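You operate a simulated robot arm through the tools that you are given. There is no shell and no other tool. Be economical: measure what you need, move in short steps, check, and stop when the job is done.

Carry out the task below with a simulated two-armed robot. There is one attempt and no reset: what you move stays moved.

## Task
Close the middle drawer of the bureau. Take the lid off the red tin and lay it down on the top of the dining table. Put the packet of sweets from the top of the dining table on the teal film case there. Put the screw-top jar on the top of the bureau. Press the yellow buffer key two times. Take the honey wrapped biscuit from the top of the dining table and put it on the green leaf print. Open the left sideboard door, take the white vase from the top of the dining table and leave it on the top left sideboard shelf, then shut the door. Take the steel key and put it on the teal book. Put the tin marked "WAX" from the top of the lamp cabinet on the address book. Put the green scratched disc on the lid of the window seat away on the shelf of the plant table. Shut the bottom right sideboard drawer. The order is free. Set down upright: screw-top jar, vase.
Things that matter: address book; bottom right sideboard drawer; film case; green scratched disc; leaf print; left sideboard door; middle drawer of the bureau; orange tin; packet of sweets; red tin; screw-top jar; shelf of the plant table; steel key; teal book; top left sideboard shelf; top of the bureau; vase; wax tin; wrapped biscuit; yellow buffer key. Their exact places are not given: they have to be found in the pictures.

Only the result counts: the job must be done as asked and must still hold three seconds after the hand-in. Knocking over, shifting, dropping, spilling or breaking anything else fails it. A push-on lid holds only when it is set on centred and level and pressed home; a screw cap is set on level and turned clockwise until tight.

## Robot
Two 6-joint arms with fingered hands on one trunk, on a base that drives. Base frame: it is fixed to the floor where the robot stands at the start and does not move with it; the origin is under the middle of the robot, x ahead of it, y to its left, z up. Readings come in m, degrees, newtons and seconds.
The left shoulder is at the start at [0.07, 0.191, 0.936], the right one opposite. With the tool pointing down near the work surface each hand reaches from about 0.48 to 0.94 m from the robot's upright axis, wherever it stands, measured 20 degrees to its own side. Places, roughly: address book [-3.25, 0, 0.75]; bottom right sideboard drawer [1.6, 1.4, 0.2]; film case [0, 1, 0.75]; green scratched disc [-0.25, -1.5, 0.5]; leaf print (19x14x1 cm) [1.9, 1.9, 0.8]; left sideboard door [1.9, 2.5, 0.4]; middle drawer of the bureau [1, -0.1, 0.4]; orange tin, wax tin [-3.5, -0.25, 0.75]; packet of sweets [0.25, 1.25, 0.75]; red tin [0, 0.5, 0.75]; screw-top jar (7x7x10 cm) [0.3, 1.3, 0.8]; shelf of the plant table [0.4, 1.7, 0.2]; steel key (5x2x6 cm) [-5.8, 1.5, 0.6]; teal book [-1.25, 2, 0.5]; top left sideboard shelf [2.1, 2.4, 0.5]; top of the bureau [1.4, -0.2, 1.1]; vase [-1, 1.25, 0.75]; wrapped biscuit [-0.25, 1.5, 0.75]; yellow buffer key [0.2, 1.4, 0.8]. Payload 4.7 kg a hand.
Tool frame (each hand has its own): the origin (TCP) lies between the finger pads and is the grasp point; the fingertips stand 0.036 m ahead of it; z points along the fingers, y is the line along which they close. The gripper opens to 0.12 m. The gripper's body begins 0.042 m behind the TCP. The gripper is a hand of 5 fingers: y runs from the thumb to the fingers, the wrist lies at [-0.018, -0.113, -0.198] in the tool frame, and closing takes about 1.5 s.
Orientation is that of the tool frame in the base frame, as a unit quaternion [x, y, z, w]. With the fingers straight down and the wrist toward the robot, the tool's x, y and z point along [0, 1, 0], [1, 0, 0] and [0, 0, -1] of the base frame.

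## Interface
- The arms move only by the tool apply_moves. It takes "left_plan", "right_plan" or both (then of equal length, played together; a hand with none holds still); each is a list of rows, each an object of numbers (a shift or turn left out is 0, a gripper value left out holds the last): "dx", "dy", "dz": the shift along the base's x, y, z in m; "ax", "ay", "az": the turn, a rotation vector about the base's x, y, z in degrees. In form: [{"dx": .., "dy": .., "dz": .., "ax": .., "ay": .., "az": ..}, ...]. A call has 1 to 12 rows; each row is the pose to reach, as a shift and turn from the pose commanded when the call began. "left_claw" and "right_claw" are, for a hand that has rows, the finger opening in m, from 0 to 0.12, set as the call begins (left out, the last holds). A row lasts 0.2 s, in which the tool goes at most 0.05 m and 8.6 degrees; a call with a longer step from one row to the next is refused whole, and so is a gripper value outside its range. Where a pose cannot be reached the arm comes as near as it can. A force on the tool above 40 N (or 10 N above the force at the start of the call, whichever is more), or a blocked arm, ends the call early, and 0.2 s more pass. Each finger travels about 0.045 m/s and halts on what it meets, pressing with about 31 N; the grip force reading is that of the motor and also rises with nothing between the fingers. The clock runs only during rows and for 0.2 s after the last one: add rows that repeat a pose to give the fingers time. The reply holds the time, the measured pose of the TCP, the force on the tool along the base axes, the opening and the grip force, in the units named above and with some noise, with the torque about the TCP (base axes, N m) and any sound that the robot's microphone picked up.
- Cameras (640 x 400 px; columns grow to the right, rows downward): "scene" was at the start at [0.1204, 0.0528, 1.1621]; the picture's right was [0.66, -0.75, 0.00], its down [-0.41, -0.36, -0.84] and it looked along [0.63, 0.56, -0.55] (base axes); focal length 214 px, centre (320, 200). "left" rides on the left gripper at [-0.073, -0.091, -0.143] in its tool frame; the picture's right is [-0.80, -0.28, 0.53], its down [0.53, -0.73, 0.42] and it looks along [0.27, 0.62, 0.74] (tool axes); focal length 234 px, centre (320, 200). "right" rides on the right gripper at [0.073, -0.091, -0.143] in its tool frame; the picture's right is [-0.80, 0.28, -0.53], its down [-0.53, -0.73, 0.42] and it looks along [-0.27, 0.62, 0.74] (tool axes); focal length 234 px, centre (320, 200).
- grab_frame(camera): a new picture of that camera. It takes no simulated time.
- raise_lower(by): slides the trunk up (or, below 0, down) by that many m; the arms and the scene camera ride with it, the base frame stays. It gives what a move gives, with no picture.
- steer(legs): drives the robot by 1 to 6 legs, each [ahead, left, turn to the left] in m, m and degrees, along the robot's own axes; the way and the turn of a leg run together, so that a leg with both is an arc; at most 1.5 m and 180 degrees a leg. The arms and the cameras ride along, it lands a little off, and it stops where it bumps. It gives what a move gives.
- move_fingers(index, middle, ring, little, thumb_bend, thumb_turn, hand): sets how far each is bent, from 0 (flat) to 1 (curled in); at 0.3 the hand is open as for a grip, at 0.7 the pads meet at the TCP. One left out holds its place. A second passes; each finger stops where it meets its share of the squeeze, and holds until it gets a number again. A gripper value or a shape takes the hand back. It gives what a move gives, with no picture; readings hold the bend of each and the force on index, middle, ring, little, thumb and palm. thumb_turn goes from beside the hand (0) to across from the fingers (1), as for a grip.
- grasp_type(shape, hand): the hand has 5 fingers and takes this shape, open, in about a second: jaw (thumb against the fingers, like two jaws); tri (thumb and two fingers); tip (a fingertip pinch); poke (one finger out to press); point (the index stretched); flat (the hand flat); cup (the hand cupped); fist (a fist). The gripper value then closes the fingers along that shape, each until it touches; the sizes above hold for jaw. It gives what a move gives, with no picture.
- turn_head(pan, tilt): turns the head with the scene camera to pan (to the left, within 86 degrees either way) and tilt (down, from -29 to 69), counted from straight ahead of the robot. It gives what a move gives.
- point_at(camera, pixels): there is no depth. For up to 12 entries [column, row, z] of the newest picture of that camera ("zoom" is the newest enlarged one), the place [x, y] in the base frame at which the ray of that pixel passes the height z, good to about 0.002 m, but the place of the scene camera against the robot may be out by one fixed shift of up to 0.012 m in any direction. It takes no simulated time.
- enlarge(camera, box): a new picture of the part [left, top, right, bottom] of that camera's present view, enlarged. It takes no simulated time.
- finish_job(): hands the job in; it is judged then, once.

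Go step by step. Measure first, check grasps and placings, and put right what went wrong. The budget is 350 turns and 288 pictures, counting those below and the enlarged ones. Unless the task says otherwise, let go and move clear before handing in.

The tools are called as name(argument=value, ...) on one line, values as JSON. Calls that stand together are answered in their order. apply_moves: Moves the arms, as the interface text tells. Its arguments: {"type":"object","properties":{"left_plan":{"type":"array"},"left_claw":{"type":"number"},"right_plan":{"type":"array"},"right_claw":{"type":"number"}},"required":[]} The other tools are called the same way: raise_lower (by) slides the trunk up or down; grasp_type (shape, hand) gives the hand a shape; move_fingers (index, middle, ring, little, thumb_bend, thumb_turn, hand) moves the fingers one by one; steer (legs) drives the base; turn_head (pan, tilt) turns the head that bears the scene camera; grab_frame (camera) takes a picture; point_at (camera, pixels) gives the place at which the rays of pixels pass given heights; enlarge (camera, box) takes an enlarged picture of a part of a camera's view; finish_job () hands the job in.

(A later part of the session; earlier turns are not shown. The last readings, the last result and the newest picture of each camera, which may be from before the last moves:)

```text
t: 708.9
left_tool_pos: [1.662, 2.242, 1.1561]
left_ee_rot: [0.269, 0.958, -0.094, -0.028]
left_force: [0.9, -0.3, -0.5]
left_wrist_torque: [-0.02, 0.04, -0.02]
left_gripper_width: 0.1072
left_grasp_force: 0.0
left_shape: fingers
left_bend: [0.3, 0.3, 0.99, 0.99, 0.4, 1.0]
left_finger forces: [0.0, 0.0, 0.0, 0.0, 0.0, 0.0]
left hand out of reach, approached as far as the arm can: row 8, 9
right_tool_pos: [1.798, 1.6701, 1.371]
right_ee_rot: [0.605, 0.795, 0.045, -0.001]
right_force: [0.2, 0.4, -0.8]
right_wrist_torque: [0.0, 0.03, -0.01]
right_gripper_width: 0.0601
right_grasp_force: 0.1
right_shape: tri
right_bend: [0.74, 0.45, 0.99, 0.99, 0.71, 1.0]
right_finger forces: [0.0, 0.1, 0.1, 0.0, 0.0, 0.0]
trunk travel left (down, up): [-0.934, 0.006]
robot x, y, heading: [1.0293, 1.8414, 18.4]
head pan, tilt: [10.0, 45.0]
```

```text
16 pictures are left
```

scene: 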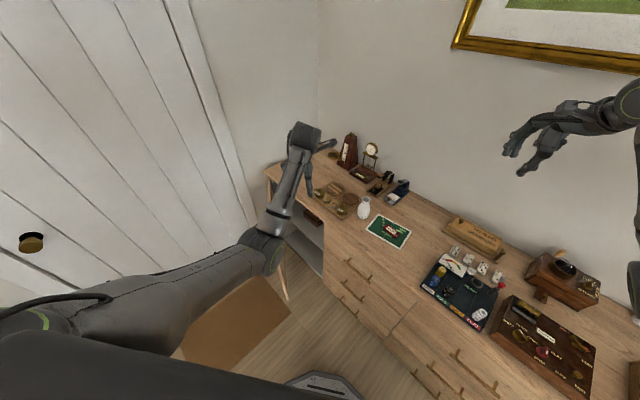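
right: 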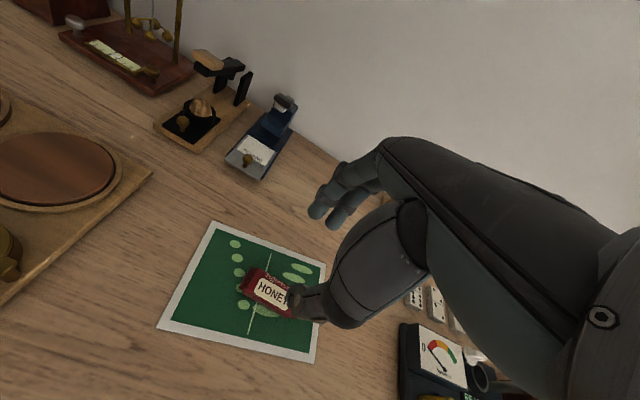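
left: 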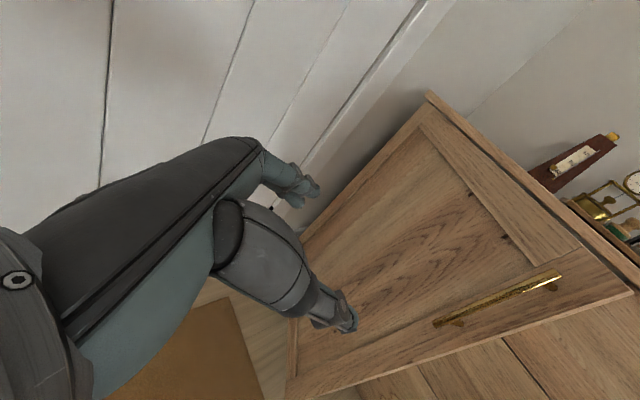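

The door is wide open with the cavity visible at (305,215). I'll pull the right hand back from the wall, level the left hand and move over the vase.

apply_moves(right_plan=[{"dx": -0.04, "dy": 0.0}, {"dx": -0.08, "dy": 0.0}, {"dx": -0.12, "dy": 0.0}, {"dx": -0.16, "dy": -0.01}, {"dx": -0.2, "dy": -0.02}, {"dx": -0.24, "dy": -0.03}], left_plan=[{"ax": 1.2, "ay": -1.5, "az": -6.7}, {"ax": 2.3, "ay": -3, "az": -13.4}, {"ax": 3.5, "ay": -4.5, "az": -20}, {"ax": 4.7, "ay": -6, "az": -26.7}, {"ax": 5.8, "ay": -7.5, "az": -33.4}, {"ax": 7, "ay": -9.1, "az": -40.1}])

grasp_type(hand="left", shape="tri")

steer(legs=[[0.0, -0.2245, 0], [0.1645, 0, 0]])

grab_frame(camera="left")

```text
t: 710.3
left_tool_pos: [1.6578, 2.2438, 1.1582]
left_ee_rot: [0.585, 0.811, -0.001, 0.002]
left_force: [0.1, -0.3, 0.5]
left_wrist_torque: [0.01, -0.04, -0.02]
left_gripper_width: 0.1068
left_grasp_force: 0.1
left_shape: fingers
left_bend: [0.3, 0.3, 0.99, 0.99, 0.4, 1.0]
left_finger forces: [0.0, 0.0, 0.0, 0.0, 0.0, 0.0]
right_tool_pos: [1.5913, 1.6295, 1.3863]
right_ee_rot: [0.605, 0.795, 0.044, -0.002]
right_force: [0.4, -0.3, -0.4]
right_wrist_torque: [0.01, -0.04, -0.02]
right_gripper_width: 0.0598
right_grasp_force: 0.0
right_shape: tri
right_bend: [0.74, 0.45, 0.99, 0.99, 0.71, 1.0]
right_finger forces: [0.0, 0.0, 0.1, 0.0, 0.0, 0.1]
right hand out of reach, approached as far as the arm can: row 5, 6
trunk travel left (down, up): [-0.934, 0.006]
robot x, y, heading: [1.0304, 1.8433, 18.4]
head pan, tilt: [10.0, 45.0]
```

```text
t: 711.2
left_tool_pos: [1.6609, 2.2448, 1.1553]
left_ee_rot: [0.586, 0.811, -0.001, 0.002]
left_force: [0.3, -0.8, 0.5]
left_wrist_torque: [0.01, 0.01, 0.03]
left_gripper_width: 0.1194
left_grasp_force: 0.1
left_shape: tri
left_bend: [0.3, 0.3, 0.99, 0.99, 0.3, 0.98]
left_finger forces: [0.0, 0.1, 0.1, 0.0, 0.1, 0.1]
right_tool_pos: [1.5931, 1.63, 1.3846]
right_ee_rot: [0.604, 0.795, 0.044, -0.003]
right_force: [-0.2, -0.9, -0.5]
right_wrist_torque: [0.02, 0.03, 0.01]
right_gripper_width: 0.0601
right_grasp_force: 0.1
right_shape: tri
right_bend: [0.74, 0.45, 0.99, 0.99, 0.71, 1.0]
right_finger forces: [0.0, 0.0, 0.1, 0.0, 0.0, 0.1]
trunk travel left (down, up): [-0.934, 0.006]
robot x, y, heading: [1.0342, 1.8386, 18.2]
head pan, tilt: [10.0, 45.0]
```

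```text
t: 714.1
left_tool_pos: [1.8901, 2.0878, 1.1542]
left_ee_rot: [0.585, 0.811, -0.001, 0.0]
left_force: [0.5, 0.3, 0.8]
left_wrist_torque: [-0.02, -0.04, 0.03]
left_gripper_width: 0.12
left_grasp_force: 0.0
left_shape: tri
left_bend: [0.3, 0.3, 0.99, 0.99, 0.3, 0.98]
left_finger forces: [0.1, 0.1, 0.0, 0.0, 0.0, 0.1]
right_tool_pos: [1.8231, 1.4735, 1.3838]
right_ee_rot: [0.605, 0.795, 0.044, -0.004]
right_force: [2.0, 0.5, -1.5]
right_wrist_torque: [-0.02, 0.04, 0.0]
right_gripper_width: 0.06
right_grasp_force: 0.1
right_shape: tri
right_bend: [0.74, 0.45, 0.99, 0.99, 0.71, 1.0]
right_finger forces: [0.0, 0.0, 0.1, 0.0, 0.0, 0.1]
trunk travel left (down, up): [-0.934, 0.006]
robot x, y, heading: [1.2604, 1.6896, 18.5]
head pan, tilt: [10.0, 45.0]
stopped in leg 2: the robot was blocked; the commanded pose is now the measured one
```

```text
15 pictures are left
```

left: 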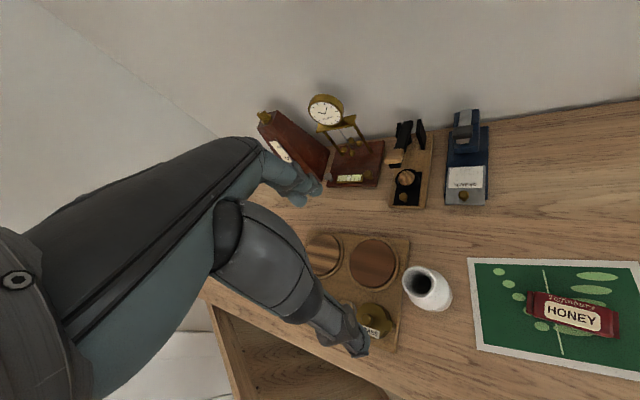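

point_at(camera="left", pixels=[[420, 281, 0.96], [420, 281, 0.95], [434, 292, 0.845]])

steer(legs=[[-0.02, 0, 0]])

```text
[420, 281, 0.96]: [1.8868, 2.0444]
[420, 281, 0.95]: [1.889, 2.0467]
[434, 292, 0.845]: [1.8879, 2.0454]
```

```text
t: 714.9
left_tool_pos: [1.8738, 2.0827, 1.1522]
left_ee_rot: [0.585, 0.811, -0.003, 0.0]
left_force: [1.7, 0.5, -0.7]
left_wrist_torque: [-0.07, 0.07, 0.01]
left_gripper_width: 0.1199
left_grasp_force: 0.1
left_shape: tri
left_bend: [0.3, 0.3, 0.99, 0.99, 0.3, 0.98]
left_finger forces: [0.1, 0.0, 0.1, 0.0, 0.1, 0.1]
right_tool_pos: [1.8072, 1.468, 1.3828]
right_ee_rot: [0.604, 0.796, 0.042, -0.004]
right_force: [0.9, 0.7, -0.3]
right_wrist_torque: [-0.02, 0.06, -0.02]
right_gripper_width: 0.0597
right_grasp_force: 0.1
right_shape: tri
right_bend: [0.74, 0.45, 0.99, 0.99, 0.71, 1.0]
right_finger forces: [0.0, 0.1, 0.1, 0.0, 0.0, 0.0]
trunk travel left (down, up): [-0.934, 0.006]
robot x, y, heading: [1.237, 1.6788, 18.5]
head pan, tilt: [10.0, 45.0]
```

Vase at (1.888,2.045). Descending to its neck and gripping.

apply_moves(left_claw=0.09, left_plan=[{"dx": 0.007, "dy": -0.019, "dz": -0.03}, {"dx": 0.014, "dy": -0.038, "dz": -0.06}, {"dx": 0.014, "dy": -0.038, "dz": -0.1}, {"dx": 0.014, "dy": -0.038, "dz": -0.14}, {"dx": 0.014, "dy": -0.038, "dz": -0.17}, {"dx": 0.014, "dy": -0.038, "dz": -0.187}])

apply_moves(left_claw=0, left_plan=[{}, {}, {}, {}, {}, {}, {}, {"dz": 0.015}, {"dz": 0.05}, {"dz": 0.09}, {"dz": 0.13}])

enlarge(camera="left", box=[220, 160, 460, 350])

```text
t: 716.3
left_tool_pos: [1.8829, 2.0432, 0.9689]
left_ee_rot: [0.585, 0.811, -0.002, 0.002]
left_force: [0.0, -0.3, 0.0]
left_wrist_torque: [-0.05, 0.01, 0.0]
left_gripper_width: 0.0903
left_grasp_force: 0.1
left_shape: tri
left_bend: [0.26, 0.36, 0.99, 0.99, 0.56, 0.99]
left_finger forces: [0.0, 0.0, 0.0, 0.0, 0.1, 0.2]
right_tool_pos: [1.8007, 1.4661, 1.3861]
right_ee_rot: [0.605, 0.795, 0.044, -0.002]
right_force: [-0.7, 0.9, 0.0]
right_wrist_torque: [0.01, 0.05, 0.02]
right_gripper_width: 0.06
right_grasp_force: 0.0
right_shape: tri
right_bend: [0.74, 0.45, 0.99, 0.99, 0.71, 1.0]
right_finger forces: [0.1, 0.0, 0.0, 0.0, 0.1, 0.1]
trunk travel left (down, up): [-0.934, 0.006]
robot x, y, heading: [1.2403, 1.6789, 18.3]
head pan, tilt: [10.0, 45.0]
```

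```text
t: 718.7
left_tool_pos: [1.8804, 2.0439, 1.099]
left_ee_rot: [0.585, 0.811, -0.002, 0.001]
left_force: [-0.4, -0.4, -2.5]
left_wrist_torque: [0.01, 0.02, -0.02]
left_gripper_width: 0.0274
left_grasp_force: 30.8
left_shape: tri
left_bend: [0.73, 0.56, 1.0, 1.0, 0.75, 1.0]
left_finger forces: [12.1, 14.4, 0.1, 0.0, 26.4, 0.0]
right_tool_pos: [1.8007, 1.4664, 1.3857]
right_ee_rot: [0.605, 0.795, 0.045, -0.002]
right_force: [0.1, -0.7, -0.1]
right_wrist_torque: [0.03, -0.05, 0.0]
right_gripper_width: 0.0601
right_grasp_force: 0.0
right_shape: tri
right_bend: [0.74, 0.45, 0.99, 0.99, 0.71, 1.0]
right_finger forces: [0.0, 0.1, 0.1, 0.0, 0.0, 0.0]
trunk travel left (down, up): [-0.934, 0.006]
robot x, y, heading: [1.2397, 1.6832, 18.4]
head pan, tilt: [10.0, 45.0]
```

```text
2.11 times, centred on (340, 255) of left
```

zoom: 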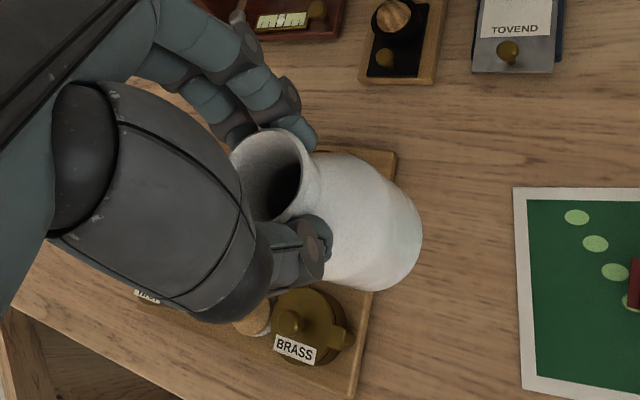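

Vase held again. Backing out and lowering in front of the open cupboard.

steer(legs=[[-0.229, 0.162, 0], [0.046, 0.065, 0]])

raise_lower(by=-0.38)

grab_frame(camera="left")

grab_frame(camera="scene")

```text
t: 721.3
left_tool_pos: [1.6336, 2.1872, 1.1018]
left_ee_rot: [0.588, 0.809, 0.001, 0.001]
left_force: [0.6, 0.1, -2.3]
left_wrist_torque: [0.08, 0.0, 0.02]
left_gripper_width: 0.0271
left_grasp_force: 31.3
left_shape: tri
left_bend: [0.73, 0.56, 1.0, 1.0, 0.75, 1.0]
left_finger forces: [11.9, 14.5, 0.1, 0.1, 26.4, 0.1]
right_tool_pos: [1.5497, 1.6096, 1.3845]
right_ee_rot: [0.607, 0.793, 0.048, -0.004]
right_force: [-0.1, -0.7, 0.0]
right_wrist_torque: [0.08, -0.05, 0.0]
right_gripper_width: 0.0599
right_grasp_force: 0.0
right_shape: tri
right_bend: [0.74, 0.45, 0.99, 0.99, 0.71, 1.0]
right_finger forces: [0.1, 0.0, 0.1, 0.0, 0.1, 0.0]
trunk travel left (down, up): [-0.934, 0.006]
robot x, y, heading: [0.9921, 1.8349, 17.9]
head pan, tilt: [10.0, 45.0]
```

```text
t: 725.0
left_tool_pos: [1.6351, 2.1929, 0.7175]
left_ee_rot: [0.588, 0.809, -0.001, 0.002]
left_force: [0.6, -0.5, -1.9]
left_wrist_torque: [-0.02, 0.0, 0.01]
left_gripper_width: 0.0272
left_grasp_force: 31.1
left_shape: tri
left_bend: [0.73, 0.56, 1.0, 1.0, 0.75, 1.0]
left_finger forces: [12.0, 14.5, 0.1, 0.0, 26.4, 0.1]
right_tool_pos: [1.5509, 1.6165, 1.0044]
right_ee_rot: [0.607, 0.793, 0.043, -0.003]
right_force: [-0.2, -0.3, -0.5]
right_wrist_torque: [0.0, 0.03, 0.02]
right_gripper_width: 0.0597
right_grasp_force: 0.1
right_shape: tri
right_bend: [0.74, 0.45, 0.99, 0.99, 0.71, 1.0]
right_finger forces: [0.0, 0.0, 0.1, 0.1, 0.1, 0.0]
trunk travel left (down, up): [-0.554, 0.386]
robot x, y, heading: [0.9928, 1.8347, 18.0]
head pan, tilt: [10.0, 45.0]
```

```text
13 pictures are left
```

left: 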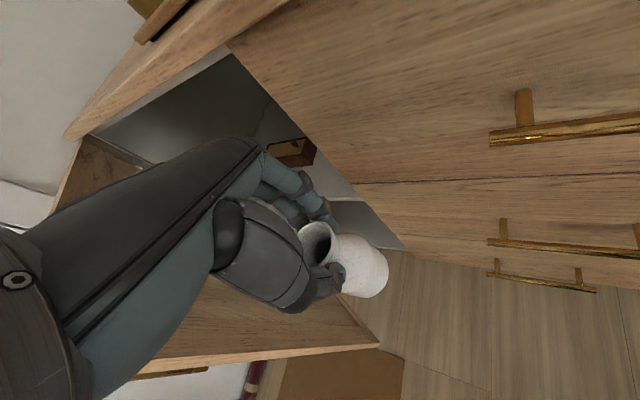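

```text
12 pictures are left
```

scene: 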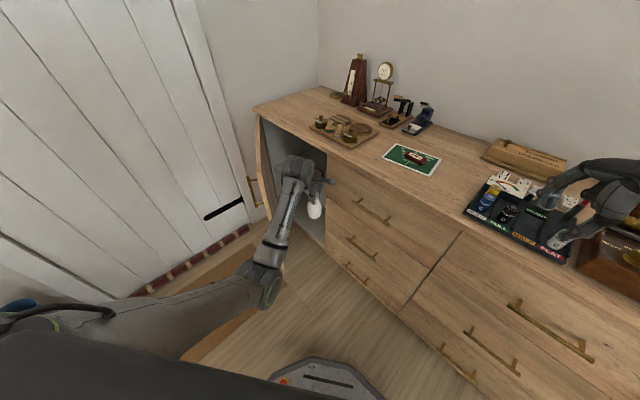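

The cupboard is open and free at the front of the top shelf. The hand would meet the top board, so I'll tilt it 15° back (the vase will rock upright when set down), lower 5 cm, and raise the right hand.

apply_moves(left_plan=[{"ax": 2.3, "ay": -7.1, "dz": -0.015}, {"ax": 4.6, "ay": -14.3, "dz": -0.03}, {"ax": 4.6, "ay": -14.3, "dz": -0.045}], right_plan=[{"dz": 0.04}, {"dz": 0.08}, {"dz": 0.12}])

steer(legs=[[0.14, 0, 0]])

grab_frame(camera="left")

```text
t: 725.8
left_tool_pos: [1.635, 2.1913, 0.6748]
left_ee_rot: [0.583, 0.802, 0.103, 0.079]
left_force: [-0.7, 0.9, -1.9]
left_wrist_torque: [-0.02, 0.06, -0.01]
left_gripper_width: 0.0273
left_grasp_force: 30.5
left_shape: tri
left_bend: [0.73, 0.56, 1.0, 1.0, 0.75, 1.0]
left_finger forces: [12.1, 14.4, 0.0, 0.1, 26.4, 0.0]
right_tool_pos: [1.5502, 1.6181, 1.1278]
right_ee_rot: [0.607, 0.794, 0.043, -0.001]
right_force: [-0.4, 0.5, -0.7]
right_wrist_torque: [-0.03, 0.06, 0.02]
right_gripper_width: 0.0601
right_grasp_force: 0.1
right_shape: tri
right_bend: [0.74, 0.45, 0.99, 0.99, 0.71, 1.0]
right_finger forces: [0.0, 0.0, 0.0, 0.0, 0.1, 0.0]
trunk travel left (down, up): [-0.554, 0.386]
robot x, y, heading: [0.9902, 1.8311, 18.1]
head pan, tilt: [10.0, 45.0]
```

```text
t: 727.1
left_tool_pos: [1.7673, 2.2374, 0.6744]
left_ee_rot: [0.582, 0.802, 0.103, 0.079]
left_force: [0.5, -0.2, -2.5]
left_wrist_torque: [-0.02, 0.04, 0.0]
left_gripper_width: 0.0274
left_grasp_force: 30.9
left_shape: tri
left_bend: [0.73, 0.56, 1.0, 1.0, 0.75, 1.0]
left_finger forces: [12.0, 15.3, 0.1, 0.1, 27.2, 0.0]
right_tool_pos: [1.6842, 1.6604, 1.1262]
right_ee_rot: [0.607, 0.793, 0.044, -0.003]
right_force: [0.8, 0.5, -0.8]
right_wrist_torque: [-0.04, 0.01, 0.02]
right_gripper_width: 0.0598
right_grasp_force: 0.1
right_shape: tri
right_bend: [0.74, 0.45, 0.99, 0.99, 0.71, 1.0]
right_finger forces: [0.0, 0.0, 0.1, 0.0, 0.0, 0.0]
trunk travel left (down, up): [-0.554, 0.386]
robot x, y, heading: [1.1213, 1.875, 18.0]
head pan, tilt: [10.0, 45.0]
```

```text
11 pictures are left
```

left: 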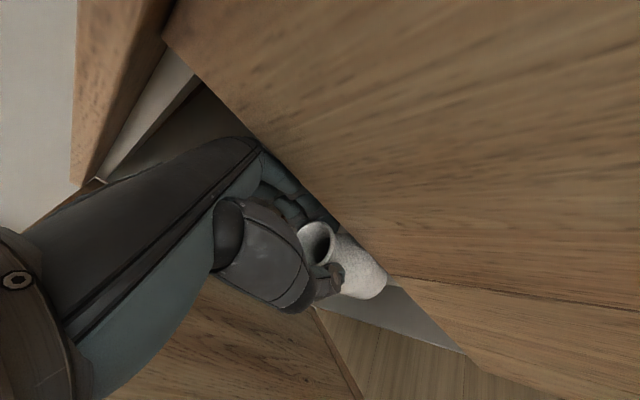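

The vase is near the right jamb; shifting 4.5 cm left, then further in.

steer(legs=[[0.0, 0.045, 0], [0.145, 0.0, 0]])

grab_frame(camera="left")

```text
t: 729.0
left_tool_pos: [1.8743, 2.3162, 0.6727]
left_ee_rot: [0.589, 0.798, 0.102, 0.077]
left_force: [-0.3, -0.5, -2.7]
left_wrist_torque: [-0.03, 0.01, 0.0]
left_gripper_width: 0.0274
left_grasp_force: 30.6
left_shape: tri
left_bend: [0.73, 0.56, 1.0, 1.0, 0.75, 1.0]
left_finger forces: [12.1, 15.5, 0.0, 0.1, 27.0, 0.1]
right_tool_pos: [1.7938, 1.7433, 1.1267]
right_ee_rot: [0.606, 0.794, 0.044, -0.003]
right_force: [-0.1, -0.5, 0.5]
right_wrist_torque: [-0.01, 0.0, 0.06]
right_gripper_width: 0.0599
right_grasp_force: 0.1
right_shape: tri
right_bend: [0.74, 0.45, 0.99, 0.99, 0.71, 1.0]
right_finger forces: [0.0, 0.0, 0.0, 0.0, 0.0, 0.1]
trunk travel left (down, up): [-0.554, 0.386]
robot x, y, heading: [1.2322, 1.9616, 18.2]
head pan, tilt: [10.0, 45.0]
stopped in leg 2: the force on the tool passed its limit (the readings are from after the stop); the commanded pose is now the measured one
```

```text
10 pictures are left
```

left: 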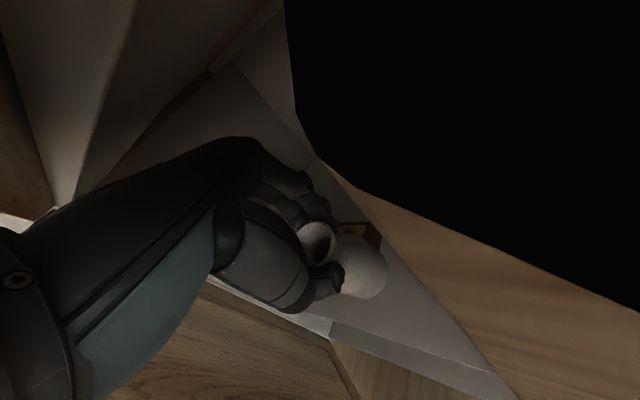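

The vase is inside over the shelf. Lowering to contact.

apply_moves(left_plan=[{"dz": -0.01}, {"dz": -0.018}, {"dz": -0.024}, {"dz": -0.03}, {"dz": -0.036}, {"dz": -0.042}, {"dz": -0.048}, {"dz": -0.054}, {"dz": -0.06}])

```text
t: 731.0
left_tool_pos: [1.874, 2.3159, 0.6131]
left_ee_rot: [0.589, 0.798, 0.102, 0.077]
left_force: [-0.2, -0.4, -2.0]
left_wrist_torque: [-0.02, 0.04, 0.04]
left_gripper_width: 0.0276
left_grasp_force: 30.7
left_shape: tri
left_bend: [0.73, 0.56, 1.0, 1.0, 0.75, 1.0]
left_finger forces: [12.1, 15.6, 0.0, 0.1, 27.0, 0.0]
right_tool_pos: [1.7925, 1.7432, 1.1268]
right_ee_rot: [0.607, 0.794, 0.043, -0.003]
right_force: [0.1, 0.0, 0.2]
right_wrist_torque: [0.01, 0.01, 0.01]
right_gripper_width: 0.0597
right_grasp_force: 0.0
right_shape: tri
right_bend: [0.74, 0.45, 0.99, 0.99, 0.71, 1.0]
right_finger forces: [0.1, 0.0, 0.0, 0.0, 0.0, 0.0]
trunk travel left (down, up): [-0.554, 0.386]
robot x, y, heading: [1.2321, 1.9593, 18.2]
head pan, tilt: [10.0, 45.0]
```

No contact yet; continuing down.

apply_moves(left_plan=[{"dz": -0.006}, {"dz": -0.012}, {"dz": -0.018}, {"dz": -0.024}, {"dz": -0.03}, {"dz": -0.036}, {"dz": -0.042}, {"dz": -0.048}, {"dz": -0.054}, {"dz": -0.06}])

grab_frame(camera="left")

```text
t: 732.8
left_tool_pos: [1.879, 2.3163, 0.5792]
left_ee_rot: [0.587, 0.797, 0.114, 0.087]
left_force: [-10.0, -1.7, 18.3]
left_wrist_torque: [0.15, -0.82, -0.8]
left_gripper_width: 0.0312
left_grasp_force: 31.0
left_shape: tri
left_bend: [0.73, 0.54, 1.0, 1.0, 0.78, 1.0]
left_finger forces: [15.0, 18.3, 0.0, 0.0, 30.3, 0.1]
right_tool_pos: [1.7895, 1.7422, 1.1278]
right_ee_rot: [0.606, 0.794, 0.045, -0.001]
right_force: [0.0, -0.4, -0.1]
right_wrist_torque: [-0.03, -0.03, 0.0]
right_gripper_width: 0.0598
right_grasp_force: 0.2
right_shape: tri
right_bend: [0.74, 0.45, 0.99, 0.99, 0.71, 1.0]
right_finger forces: [0.0, 0.1, 0.0, 0.0, 0.0, 0.1]
trunk travel left (down, up): [-0.554, 0.386]
robot x, y, heading: [1.2314, 1.9621, 18.0]
head pan, tilt: [10.0, 45.0]
stopped in row 9 (left hand): the force on the tool passed its limit (the readings are from after the stop); the commanded pose is now the measured one
```

```text
9 pictures are left
```

left: 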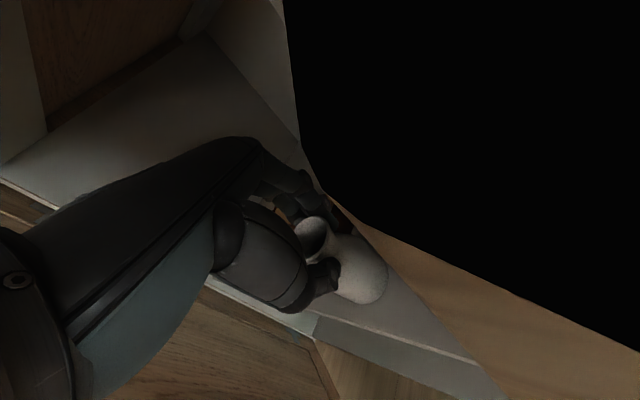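

Contact: the shelf is at z≈0.445. Now I'll level the hand (turning back 15°) so the vase stands upright, and set it down.

apply_moves(left_plan=[{"dz": 0.008}, {"ax": -2.3, "ay": 7.1, "dx": 0.016, "dy": 0.005, "dz": 0.012}, {"ax": -4.8, "ay": 15.2, "dx": 0.032, "dy": 0.0105, "dz": 0.016}])

apply_moves(left_plan=[{"dz": -0.004}, {"dz": -0.008}, {"dz": -0.012}, {"dz": -0.016}, {"dz": -0.02}, {"dz": -0.024}])

```text
t: 733.4
left_tool_pos: [1.8685, 2.3275, 0.5788]
left_ee_rot: [0.598, 0.798, 0.071, 0.041]
left_force: [-76.4, -4.9, 34.7]
left_wrist_torque: [-1.2, -9.53, -8.59]
left_gripper_width: 0.0288
left_grasp_force: 31.2
left_shape: tri
left_bend: [0.73, 0.54, 1.0, 1.0, 0.77, 1.0]
left_finger forces: [17.2, 21.5, 0.0, 0.0, 27.1, 0.0]
right_tool_pos: [1.7817, 1.7451, 1.1321]
right_ee_rot: [0.603, 0.796, 0.048, 0.0]
right_force: [0.7, -0.7, -0.8]
right_wrist_torque: [-0.01, 0.02, 0.0]
right_gripper_width: 0.0601
right_grasp_force: 0.1
right_shape: tri
right_bend: [0.74, 0.45, 0.99, 0.99, 0.71, 1.0]
right_finger forces: [0.0, 0.0, 0.0, 0.0, 0.0, 0.1]
trunk travel left (down, up): [-0.554, 0.386]
robot x, y, heading: [1.2285, 1.9631, 18.9]
head pan, tilt: [10.0, 45.0]
stopped in row 3 (left hand): the force on the tool passed its limit (the readings are from after the stop); the commanded pose is now the measured one
```

```text
t: 733.8
left_tool_pos: [1.8695, 2.3291, 0.5799]
left_ee_rot: [0.596, 0.798, 0.073, 0.044]
left_force: [-52.2, -1.7, 31.6]
left_wrist_torque: [-1.67, -5.84, -6.01]
left_gripper_width: 0.0288
left_grasp_force: 30.8
left_shape: tri
left_bend: [0.73, 0.54, 1.0, 1.0, 0.77, 1.0]
left_finger forces: [17.3, 19.9, 0.0, 0.0, 29.1, 0.1]
right_tool_pos: [1.7821, 1.7459, 1.1306]
right_ee_rot: [0.603, 0.796, 0.046, 0.0]
right_force: [-0.5, -0.4, -0.2]
right_wrist_torque: [0.05, 0.02, -0.01]
right_gripper_width: 0.0599
right_grasp_force: 0.1
right_shape: tri
right_bend: [0.74, 0.45, 0.99, 0.99, 0.71, 1.0]
right_finger forces: [0.0, 0.1, 0.1, 0.1, 0.0, 0.0]
trunk travel left (down, up): [-0.554, 0.386]
robot x, y, heading: [1.2292, 1.959, 18.6]
head pan, tilt: [10.0, 45.0]
stopped in row 1 (left hand): the force on the tool passed its limit (the readings are from after the stop); the commanded pose is now the measured one
```

The wrist presses the top board. I'll ease the robot back 2 cm to release that.

steer(legs=[[-0.02, 0, 0]])

grab_frame(camera="left")

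```text
t: 734.6
left_tool_pos: [1.8582, 2.3204, 0.5774]
left_ee_rot: [0.597, 0.798, 0.073, 0.042]
left_force: [8.0, 0.1, 31.0]
left_wrist_torque: [0.27, -1.04, -0.03]
left_gripper_width: 0.0305
left_grasp_force: 31.2
left_shape: tri
left_bend: [0.74, 0.52, 1.0, 1.0, 0.78, 1.0]
left_finger forces: [23.0, 23.2, 0.1, 0.1, 25.2, 0.0]
right_tool_pos: [1.7696, 1.7386, 1.128]
right_ee_rot: [0.604, 0.795, 0.046, -0.002]
right_force: [0.2, -0.3, -0.1]
right_wrist_torque: [-0.02, 0.0, 0.0]
right_gripper_width: 0.0601
right_grasp_force: 0.1
right_shape: tri
right_bend: [0.74, 0.45, 0.99, 0.99, 0.71, 1.0]
right_finger forces: [0.0, 0.0, 0.0, 0.0, 0.0, 0.1]
trunk travel left (down, up): [-0.554, 0.386]
robot x, y, heading: [1.2142, 1.9554, 18.5]
head pan, tilt: [10.0, 45.0]
```

```text
8 pictures are left
```

left: 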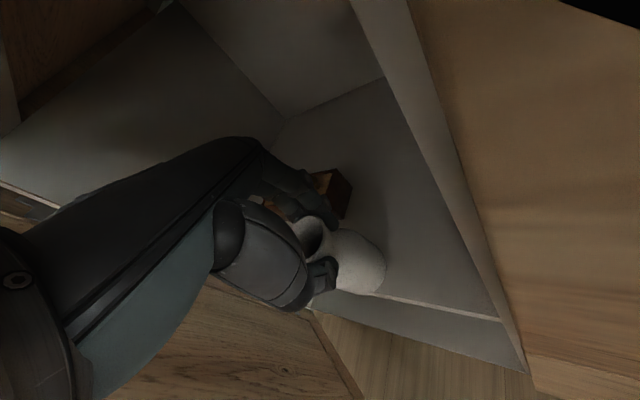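

The base is close to the shelf's front edge; I'll go back to the deeper, more tilted pose (3 cm further in) before releasing.

apply_moves(left_plan=[{"dz": 0.01}, {"ax": 2.2, "ay": -7.0, "dz": 0.016}])

steer(legs=[[0.03, 0, 0]])

apply_moves(left_plan=[{"dz": -0.006}, {"dz": -0.011}, {"dz": -0.016}, {"dz": -0.02}, {"dz": -0.024}])

```text
t: 735.2
left_tool_pos: [1.8592, 2.3223, 0.5931]
left_ee_rot: [0.592, 0.792, 0.124, 0.08]
left_force: [0.1, 0.2, -1.3]
left_wrist_torque: [-0.03, 0.09, 0.02]
left_gripper_width: 0.0283
left_grasp_force: 31.1
left_shape: tri
left_bend: [0.73, 0.54, 1.0, 1.0, 0.77, 1.0]
left_finger forces: [14.7, 17.1, 0.0, 0.0, 28.1, 0.0]
right_tool_pos: [1.7713, 1.7402, 1.1283]
right_ee_rot: [0.606, 0.795, 0.044, -0.003]
right_force: [-0.3, -0.4, -0.3]
right_wrist_torque: [-0.01, 0.0, 0.0]
right_gripper_width: 0.0599
right_grasp_force: 0.0
right_shape: tri
right_bend: [0.74, 0.45, 0.99, 0.99, 0.71, 1.0]
right_finger forces: [0.0, 0.0, 0.1, 0.0, 0.0, 0.1]
trunk travel left (down, up): [-0.554, 0.386]
robot x, y, heading: [1.2139, 1.9508, 18.5]
head pan, tilt: [10.0, 45.0]
```

```text
t: 736.0
left_tool_pos: [1.8847, 2.3336, 0.5903]
left_ee_rot: [0.592, 0.793, 0.123, 0.078]
left_force: [-38.0, 6.0, -11.2]
left_wrist_torque: [0.45, -5.29, -5.1]
left_gripper_width: 0.0281
left_grasp_force: 30.9
left_shape: tri
left_bend: [0.73, 0.54, 1.0, 1.0, 0.77, 1.0]
left_finger forces: [15.0, 17.2, 0.1, 0.0, 28.1, 0.0]
right_tool_pos: [1.7973, 1.7516, 1.1281]
right_ee_rot: [0.604, 0.796, 0.044, -0.001]
right_force: [0.4, -0.2, -1.0]
right_wrist_torque: [-0.06, -0.03, 0.01]
right_gripper_width: 0.06
right_grasp_force: 0.1
right_shape: tri
right_bend: [0.74, 0.45, 0.99, 0.99, 0.71, 1.0]
right_finger forces: [0.0, 0.0, 0.1, 0.0, 0.1, 0.0]
trunk travel left (down, up): [-0.554, 0.386]
robot x, y, heading: [1.2396, 1.9627, 18.4]
head pan, tilt: [10.0, 45.0]
```

```text
t: 737.2
left_tool_pos: [1.8853, 2.3334, 0.5762]
left_ee_rot: [0.591, 0.792, 0.131, 0.083]
left_force: [-17.8, 11.2, 45.1]
left_wrist_torque: [-2.52, -1.41, -3.43]
left_gripper_width: 0.03
left_grasp_force: 31.3
left_shape: tri
left_bend: [0.73, 0.53, 1.0, 1.0, 0.78, 1.0]
left_finger forces: [20.3, 23.2, 0.0, 0.0, 33.2, 0.0]
right_tool_pos: [1.7951, 1.7489, 1.1311]
right_ee_rot: [0.604, 0.795, 0.046, -0.001]
right_force: [0.1, 0.3, 0.2]
right_wrist_torque: [0.0, 0.03, 0.02]
right_gripper_width: 0.0601
right_grasp_force: 0.1
right_shape: tri
right_bend: [0.74, 0.45, 0.99, 0.99, 0.71, 1.0]
right_finger forces: [0.0, 0.0, 0.0, 0.0, 0.1, 0.0]
trunk travel left (down, up): [-0.554, 0.386]
robot x, y, heading: [1.2384, 1.9615, 18.6]
head pan, tilt: [10.0, 45.0]
```

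Base is now ~7 cm inside the front. Easing the load and opening the fingers gradually.

apply_moves(left_plan=[{"dz": 0.003}, {"dz": 0.004}])

move_fingers(hand="left", index=0.5, middle=0.48, thumb_bend=0.68)

move_fingers(hand="left", index=0.3, middle=0.3, thumb_bend=0.4)

grab_frame(camera="left")

```text
t: 737.8
left_tool_pos: [1.8848, 2.3334, 0.5762]
left_ee_rot: [0.592, 0.792, 0.129, 0.081]
left_force: [-13.2, 12.8, 33.1]
left_wrist_torque: [-0.04, -3.74, -3.3]
left_gripper_width: 0.0307
left_grasp_force: 30.8
left_shape: tri
left_bend: [0.73, 0.53, 1.0, 1.0, 0.79, 1.0]
left_finger forces: [22.4, 25.0, 0.0, 0.0, 29.6, 0.1]
right_tool_pos: [1.7962, 1.7485, 1.1287]
right_ee_rot: [0.604, 0.796, 0.046, -0.001]
right_force: [-0.2, -0.7, 0.6]
right_wrist_torque: [0.03, -0.01, -0.01]
right_gripper_width: 0.0602
right_grasp_force: 0.0
right_shape: tri
right_bend: [0.74, 0.45, 0.99, 0.99, 0.71, 1.0]
right_finger forces: [0.0, 0.1, 0.0, 0.1, 0.1, 0.1]
trunk travel left (down, up): [-0.554, 0.386]
robot x, y, heading: [1.242, 1.9658, 18.6]
head pan, tilt: [10.0, 45.0]
```

```text
t: 738.8
left_tool_pos: [1.8841, 2.3349, 0.5673]
left_ee_rot: [0.592, 0.793, 0.123, 0.075]
left_force: [-25.8, -0.9, -5.6]
left_wrist_torque: [0.94, -3.79, -3.13]
left_gripper_width: 0.037
left_grasp_force: 0.3
left_shape: fingers
left_bend: [0.5, 0.47, 1.0, 1.0, 0.67, 1.0]
left_finger forces: [0.1, 0.6, 0.0, 0.1, 0.4, 0.0]
right_tool_pos: [1.7991, 1.751, 1.1269]
right_ee_rot: [0.604, 0.796, 0.045, -0.002]
right_force: [0.6, 0.2, -0.2]
right_wrist_torque: [0.0, 0.0, -0.03]
right_gripper_width: 0.0597
right_grasp_force: 0.0
right_shape: tri
right_bend: [0.74, 0.45, 0.99, 0.99, 0.71, 1.0]
right_finger forces: [0.0, 0.1, 0.0, 0.0, 0.0, 0.1]
trunk travel left (down, up): [-0.554, 0.386]
robot x, y, heading: [1.2371, 1.9637, 18.5]
head pan, tilt: [10.0, 45.0]
```

```text
t: 739.8
left_tool_pos: [1.8842, 2.3349, 0.5684]
left_ee_rot: [0.591, 0.793, 0.123, 0.077]
left_force: [-33.1, 4.4, -12.5]
left_wrist_torque: [1.03, -5.08, -4.4]
left_gripper_width: 0.107
left_grasp_force: 0.0
left_shape: fingers
left_bend: [0.3, 0.3, 1.0, 1.0, 0.4, 1.0]
left_finger forces: [0.0, 0.0, 0.0, 0.0, 0.0, 0.0]
right_tool_pos: [1.7986, 1.7523, 1.1286]
right_ee_rot: [0.604, 0.796, 0.043, -0.002]
right_force: [-0.2, 0.2, 0.7]
right_wrist_torque: [0.02, 0.0, 0.01]
right_gripper_width: 0.0602
right_grasp_force: 0.1
right_shape: tri
right_bend: [0.74, 0.45, 0.99, 0.99, 0.71, 1.0]
right_finger forces: [0.1, 0.0, 0.1, 0.0, 0.0, 0.0]
trunk travel left (down, up): [-0.554, 0.386]
robot x, y, heading: [1.2403, 1.963, 18.8]
head pan, tilt: [10.0, 45.0]
```

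```text
7 pictures are left
```

left: 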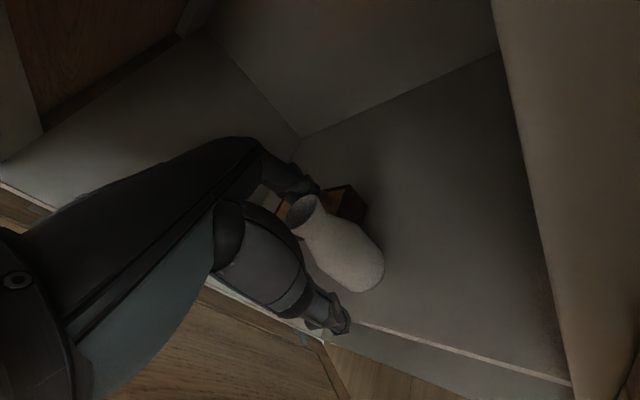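

The vase stands on the shelf. The gap of the hand is open to the right, so I'll slide the hand left off the neck, then withdraw.

steer(legs=[[0, 0.1, 0]])

grab_frame(camera="left")

```text
t: 740.9
left_tool_pos: [1.8549, 2.4263, 0.5694]
left_ee_rot: [0.592, 0.792, 0.123, 0.077]
left_force: [-0.2, 0.0, 0.2]
left_wrist_torque: [-0.05, -0.01, -0.01]
left_gripper_width: 0.1071
left_grasp_force: 0.1
left_shape: fingers
left_bend: [0.3, 0.3, 1.0, 1.0, 0.4, 1.0]
left_finger forces: [0.0, 0.0, 0.0, 0.0, 0.0, 0.0]
right_tool_pos: [1.7684, 1.8429, 1.1272]
right_ee_rot: [0.605, 0.795, 0.043, -0.002]
right_force: [0.1, 1.0, 0.0]
right_wrist_torque: [-0.04, 0.0, -0.01]
right_gripper_width: 0.0601
right_grasp_force: 0.1
right_shape: tri
right_bend: [0.74, 0.45, 0.99, 0.99, 0.71, 1.0]
right_finger forces: [0.0, 0.1, 0.0, 0.0, 0.0, 0.0]
trunk travel left (down, up): [-0.554, 0.386]
robot x, y, heading: [1.2091, 2.0583, 18.4]
head pan, tilt: [10.0, 45.0]
```

```text
6 pictures are left
```

left: 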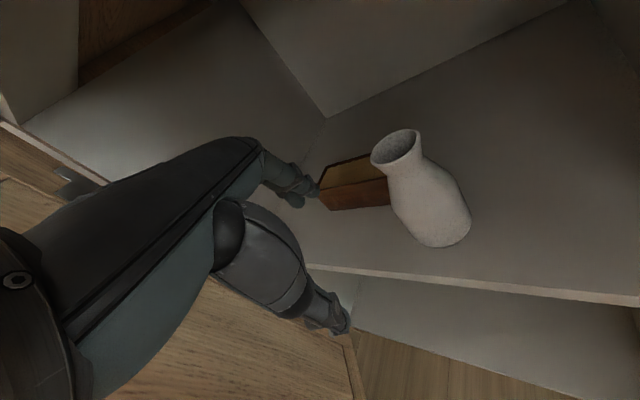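

The white vase stands upright on the shelf. I'll withdraw, raise the hand over the door, and come down on its outer side to push it shut.

steer(legs=[[-0.33, 0, 0]])

raise_lower(by=0.38)

grasp_type(hand="left", shape="fist")

apply_moves(left_plan=[{"ax": -2.3, "ay": 7.1, "dz": 0.04}, {"ax": -5, "ay": 15.5, "dz": 0.08}, {"ax": -5, "ay": 15.5, "dz": 0.12}])

steer(legs=[[-0.01, 0.411, 0]])

grab_frame(camera="left")

```text
t: 743.1
left_tool_pos: [1.5713, 2.3182, 0.57]
left_ee_rot: [0.6, 0.787, 0.122, 0.079]
left_force: [1.3, -0.4, -0.7]
left_wrist_torque: [0.01, 0.03, -0.02]
left_gripper_width: 0.1073
left_grasp_force: 0.1
left_shape: fingers
left_bend: [0.3, 0.3, 1.0, 1.0, 0.4, 1.0]
left_finger forces: [0.1, 0.0, 0.0, 0.0, 0.0, 0.0]
right_tool_pos: [1.4769, 1.737, 1.1264]
right_ee_rot: [0.611, 0.79, 0.043, -0.003]
right_force: [0.2, -0.1, 0.3]
right_wrist_torque: [0.02, 0.01, 0.01]
right_gripper_width: 0.06
right_grasp_force: 0.1
right_shape: tri
right_bend: [0.74, 0.45, 0.99, 0.99, 0.71, 1.0]
right_finger forces: [0.0, 0.1, 0.0, 0.0, 0.1, 0.0]
trunk travel left (down, up): [-0.554, 0.386]
robot x, y, heading: [0.9189, 1.961, 17.7]
head pan, tilt: [10.0, 45.0]
stopped in leg 1: the robot was blocked; the commanded pose is now the measured one
```

```text
t: 746.8
left_tool_pos: [1.5714, 2.3194, 0.9507]
left_ee_rot: [0.6, 0.787, 0.124, 0.079]
left_force: [-0.1, -1.1, -0.5]
left_wrist_torque: [0.05, 0.0, 0.0]
left_gripper_width: 0.107
left_grasp_force: 0.2
left_shape: fingers
left_bend: [0.3, 0.3, 1.0, 1.0, 0.4, 1.0]
left_finger forces: [0.1, 0.0, 0.1, 0.0, 0.1, 0.1]
right_tool_pos: [1.4742, 1.7372, 1.5061]
right_ee_rot: [0.612, 0.79, 0.043, -0.002]
right_force: [0.8, 0.1, 0.5]
right_wrist_torque: [0.0, 0.01, 0.0]
right_gripper_width: 0.0599
right_grasp_force: 0.0
right_shape: tri
right_bend: [0.74, 0.45, 0.99, 0.99, 0.71, 1.0]
right_finger forces: [0.0, 0.0, 0.0, 0.1, 0.0, 0.1]
trunk travel left (down, up): [-0.934, 0.006]
robot x, y, heading: [0.9147, 1.9558, 17.4]
head pan, tilt: [10.0, 45.0]
```

```text
t: 747.7
left_tool_pos: [1.5708, 2.3184, 0.9504]
left_ee_rot: [0.599, 0.787, 0.124, 0.079]
left_force: [-0.4, -0.5, 0.0]
left_wrist_torque: [0.0, 0.03, 0.01]
left_gripper_width: 0.0001
left_grasp_force: 0.1
left_shape: fist
left_bend: [1.0, 1.0, 1.0, 1.0, 0.85, 0.85]
left_finger forces: [0.0, 0.1, 0.1, 0.0, 0.0, 0.0]
right_tool_pos: [1.4742, 1.7375, 1.5068]
right_ee_rot: [0.612, 0.79, 0.043, -0.002]
right_force: [1.0, 0.1, -0.2]
right_wrist_torque: [-0.01, 0.0, -0.01]
right_gripper_width: 0.0599
right_grasp_force: 0.1
right_shape: tri
right_bend: [0.74, 0.45, 0.99, 0.99, 0.71, 1.0]
right_finger forces: [0.0, 0.0, 0.0, 0.0, 0.0, 0.1]
trunk travel left (down, up): [-0.934, 0.006]
robot x, y, heading: [0.9167, 1.9593, 17.7]
head pan, tilt: [10.0, 45.0]
```

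```text
refused: row 2 steps farther than a row can; nothing moved
```

```text
t: 750.2
left_tool_pos: [1.4357, 2.7089, 0.9511]
left_ee_rot: [0.597, 0.789, 0.123, 0.078]
left_force: [0.1, 0.6, -0.2]
left_wrist_torque: [-0.02, 0.02, 0.02]
left_gripper_width: 0.0
left_grasp_force: 0.0
left_shape: fist
left_bend: [1.0, 1.0, 1.0, 1.0, 0.85, 0.85]
left_finger forces: [0.0, 0.1, 0.1, 0.0, 0.0, 0.1]
right_tool_pos: [1.3437, 2.1248, 1.5056]
right_ee_rot: [0.608, 0.793, 0.044, -0.002]
right_force: [-0.3, -0.3, 0.3]
right_wrist_torque: [0.03, 0.03, 0.02]
right_gripper_width: 0.0599
right_grasp_force: 0.1
right_shape: tri
right_bend: [0.74, 0.45, 0.99, 0.99, 0.71, 1.0]
right_finger forces: [0.0, 0.0, 0.0, 0.1, 0.1, 0.1]
trunk travel left (down, up): [-0.934, 0.006]
robot x, y, heading: [0.7848, 2.3446, 18.3]
head pan, tilt: [10.0, 45.0]
```

```text
5 pictures are left
```

left: 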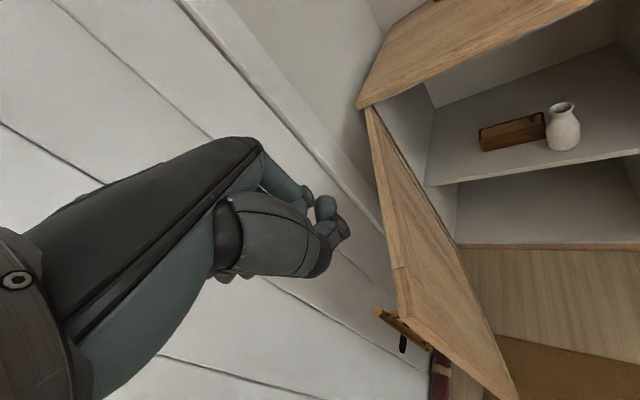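

The vase and shelf are clearly in view, the door far open. Measuring the door's top edge to place the push.

point_at(camera="left", pixels=[[405, 326, 0.8], [370, 110, 0.8], [388, 215, 0.8], [385, 315, 0.78]])

```text
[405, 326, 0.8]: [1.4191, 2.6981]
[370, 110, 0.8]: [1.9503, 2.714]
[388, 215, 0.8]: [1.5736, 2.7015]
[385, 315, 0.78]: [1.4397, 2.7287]
```

The door stands at about 71° with little room behind it. I'll use the outstretched index finger: place it behind the handle on the outer side and draw the door shut along its arc.

grasp_type(hand="left", shape="point")

steer(legs=[[0.055, 0.063, 0]])

raise_lower(by=-0.14)

grab_frame(camera="left")

```text
t: 751.1
left_tool_pos: [1.4338, 2.7097, 0.9507]
left_ee_rot: [0.596, 0.789, 0.124, 0.08]
left_force: [-0.2, 0.1, 0.0]
left_wrist_torque: [0.0, 0.0, -0.01]
left_gripper_width: 0.114
left_grasp_force: 0.0
left_shape: point
left_bend: [0.19, 1.0, 1.0, 1.0, 0.98, 0.87]
left_finger forces: [0.0, 0.1, 0.1, 0.0, 0.0, 0.1]
right_tool_pos: [1.3423, 2.1269, 1.5085]
right_ee_rot: [0.608, 0.792, 0.043, -0.002]
right_force: [0.2, -0.8, 0.1]
right_wrist_torque: [0.0, -0.01, -0.02]
right_gripper_width: 0.06
right_grasp_force: 0.0
right_shape: tri
right_bend: [0.74, 0.45, 0.99, 0.99, 0.71, 1.0]
right_finger forces: [0.1, 0.0, 0.0, 0.0, 0.0, 0.1]
trunk travel left (down, up): [-0.934, 0.006]
robot x, y, heading: [0.7822, 2.3472, 17.8]
head pan, tilt: [10.0, 45.0]
```

```text
t: 752.2
left_tool_pos: [1.4665, 2.779, 0.953]
left_ee_rot: [0.596, 0.789, 0.125, 0.079]
left_force: [0.7, 0.2, 0.2]
left_wrist_torque: [0.04, -0.04, 0.03]
left_gripper_width: 0.1141
left_grasp_force: 0.0
left_shape: point
left_bend: [0.19, 1.0, 1.0, 1.0, 0.98, 0.87]
left_finger forces: [0.1, 0.1, 0.0, 0.0, 0.0, 0.0]
right_tool_pos: [1.3721, 2.1943, 1.5074]
right_ee_rot: [0.609, 0.792, 0.046, -0.003]
right_force: [-1.0, -1.3, -0.1]
right_wrist_torque: [0.08, -0.05, 0.02]
right_gripper_width: 0.0601
right_grasp_force: 0.0
right_shape: tri
right_bend: [0.74, 0.45, 0.99, 0.99, 0.71, 1.0]
right_finger forces: [0.0, 0.0, 0.0, 0.0, 0.0, 0.0]
trunk travel left (down, up): [-0.934, 0.006]
robot x, y, heading: [0.8175, 2.4238, 17.9]
head pan, tilt: [10.0, 45.0]
```

```text
t: 753.9
left_tool_pos: [1.4667, 2.7831, 0.8114]
left_ee_rot: [0.597, 0.789, 0.124, 0.08]
left_force: [-0.1, -0.5, 0.0]
left_wrist_torque: [0.01, -0.03, 0.04]
left_gripper_width: 0.114
left_grasp_force: 0.0
left_shape: point
left_bend: [0.19, 1.0, 1.0, 1.0, 0.98, 0.87]
left_finger forces: [0.1, 0.1, 0.0, 0.0, 0.0, 0.0]
right_tool_pos: [1.3737, 2.2, 1.3681]
right_ee_rot: [0.609, 0.792, 0.043, -0.002]
right_force: [0.5, -1.0, 0.2]
right_wrist_torque: [0.01, 0.0, -0.01]
right_gripper_width: 0.0601
right_grasp_force: 0.2
right_shape: tri
right_bend: [0.74, 0.45, 0.99, 0.99, 0.71, 1.0]
right_finger forces: [0.0, 0.1, 0.0, 0.1, 0.1, 0.0]
trunk travel left (down, up): [-0.794, 0.146]
robot x, y, heading: [0.8148, 2.4203, 17.7]
head pan, tilt: [10.0, 45.0]
```

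```text
4 pictures are left
```

left: 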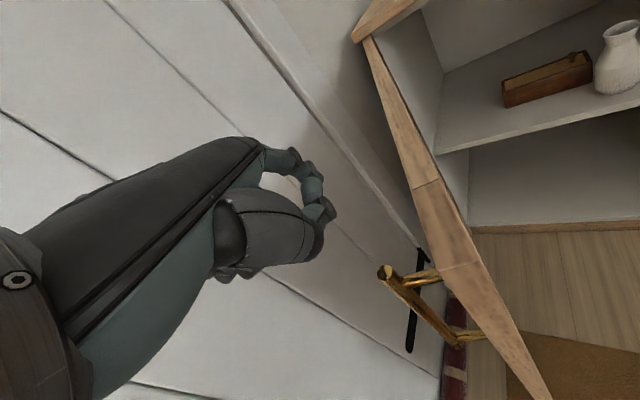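

The hand is on the door's outer side, behind the handle. Lowering 8 cm and sweeping the door shut along the arc.

raise_lower(by=-0.08)

steer(legs=[[-0.059, -0.154, 0], [-0.005, -0.137, 0], [0.036, -0.123, 0], [0.069, -0.11, 0]])

```text
t: 755.1
left_tool_pos: [1.467, 2.7825, 0.7313]
left_ee_rot: [0.597, 0.789, 0.123, 0.079]
left_force: [-0.3, 0.4, 0.7]
left_wrist_torque: [0.0, -0.02, -0.02]
left_gripper_width: 0.1141
left_grasp_force: 0.0
left_shape: point
left_bend: [0.19, 1.0, 1.0, 1.0, 0.98, 0.87]
left_finger forces: [0.1, 0.1, 0.0, 0.1, 0.0, 0.0]
right_tool_pos: [1.3739, 2.2014, 1.288]
right_ee_rot: [0.609, 0.792, 0.043, -0.002]
right_force: [1.1, -0.4, 0.1]
right_wrist_torque: [-0.02, 0.01, -0.01]
right_gripper_width: 0.06
right_grasp_force: 0.1
right_shape: tri
right_bend: [0.74, 0.45, 0.99, 0.99, 0.71, 1.0]
right_finger forces: [0.1, 0.0, 0.1, 0.1, 0.1, 0.0]
trunk travel left (down, up): [-0.714, 0.226]
robot x, y, heading: [0.8168, 2.4232, 17.8]
head pan, tilt: [10.0, 45.0]
```

```text
t: 759.2
left_tool_pos: [1.6681, 2.2909, 0.7318]
left_ee_rot: [0.598, 0.788, 0.123, 0.08]
left_force: [-1.1, 0.6, -0.5]
left_wrist_torque: [-0.03, -0.02, -0.01]
left_gripper_width: 0.1141
left_grasp_force: 0.0
left_shape: point
left_bend: [0.19, 1.0, 1.0, 1.0, 0.99, 0.88]
left_finger forces: [0.0, 0.1, 0.0, 0.1, 0.1, 0.0]
right_tool_pos: [1.5722, 1.7101, 1.2884]
right_ee_rot: [0.61, 0.791, 0.044, -0.001]
right_force: [0.0, 0.0, 0.3]
right_wrist_torque: [0.0, -0.01, 0.01]
right_gripper_width: 0.0601
right_grasp_force: 0.1
right_shape: tri
right_bend: [0.74, 0.45, 0.99, 0.99, 0.71, 1.0]
right_finger forces: [0.0, 0.0, 0.1, 0.1, 0.1, 0.0]
trunk travel left (down, up): [-0.714, 0.226]
robot x, y, heading: [1.0131, 1.9288, 17.7]
head pan, tilt: [10.0, 45.0]
```

The hand has followed to the front. Pushing the last stretch straight until it blocks.

steer(legs=[[0.069, -0.067, 0], [0.05, -0.035, 0]])

grab_frame(camera="left")

```text
t: 760.2
left_tool_pos: [1.713, 2.2761, 0.7263]
left_ee_rot: [0.595, 0.791, 0.126, 0.069]
left_force: [-15.5, 15.6, 5.6]
left_wrist_torque: [-0.44, -0.6, 0.47]
left_gripper_width: 0.1143
left_grasp_force: 0.0
left_shape: point
left_bend: [0.19, 1.0, 1.0, 1.0, 0.97, 0.89]
left_finger forces: [5.8, 0.1, 0.0, 0.1, 14.5, 0.1]
right_tool_pos: [1.6243, 1.6836, 1.2871]
right_ee_rot: [0.609, 0.792, 0.044, -0.002]
right_force: [-0.5, -1.2, -1.0]
right_wrist_torque: [0.08, 0.06, 0.0]
right_gripper_width: 0.0604
right_grasp_force: 0.1
right_shape: tri
right_bend: [0.74, 0.45, 0.99, 0.99, 0.71, 1.0]
right_finger forces: [0.1, 0.1, 0.1, 0.0, 0.0, 0.0]
trunk travel left (down, up): [-0.714, 0.226]
robot x, y, heading: [1.066, 1.9081, 18.0]
head pan, tilt: [10.0, 45.0]
stopped in leg 1: the force on the tool passed its limit (the readings are from after the stop); the commanded pose is now the measured one
```

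```text
3 pictures are left
```

left: 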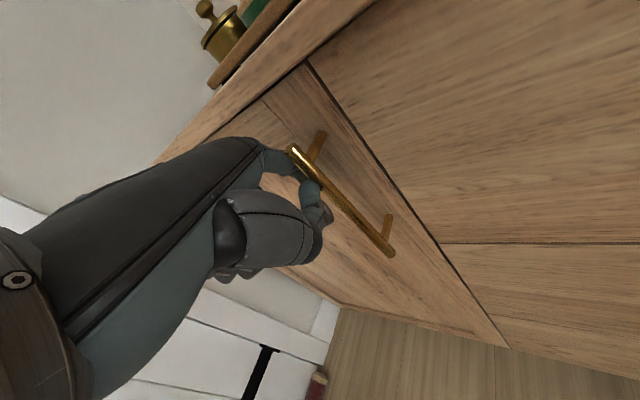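

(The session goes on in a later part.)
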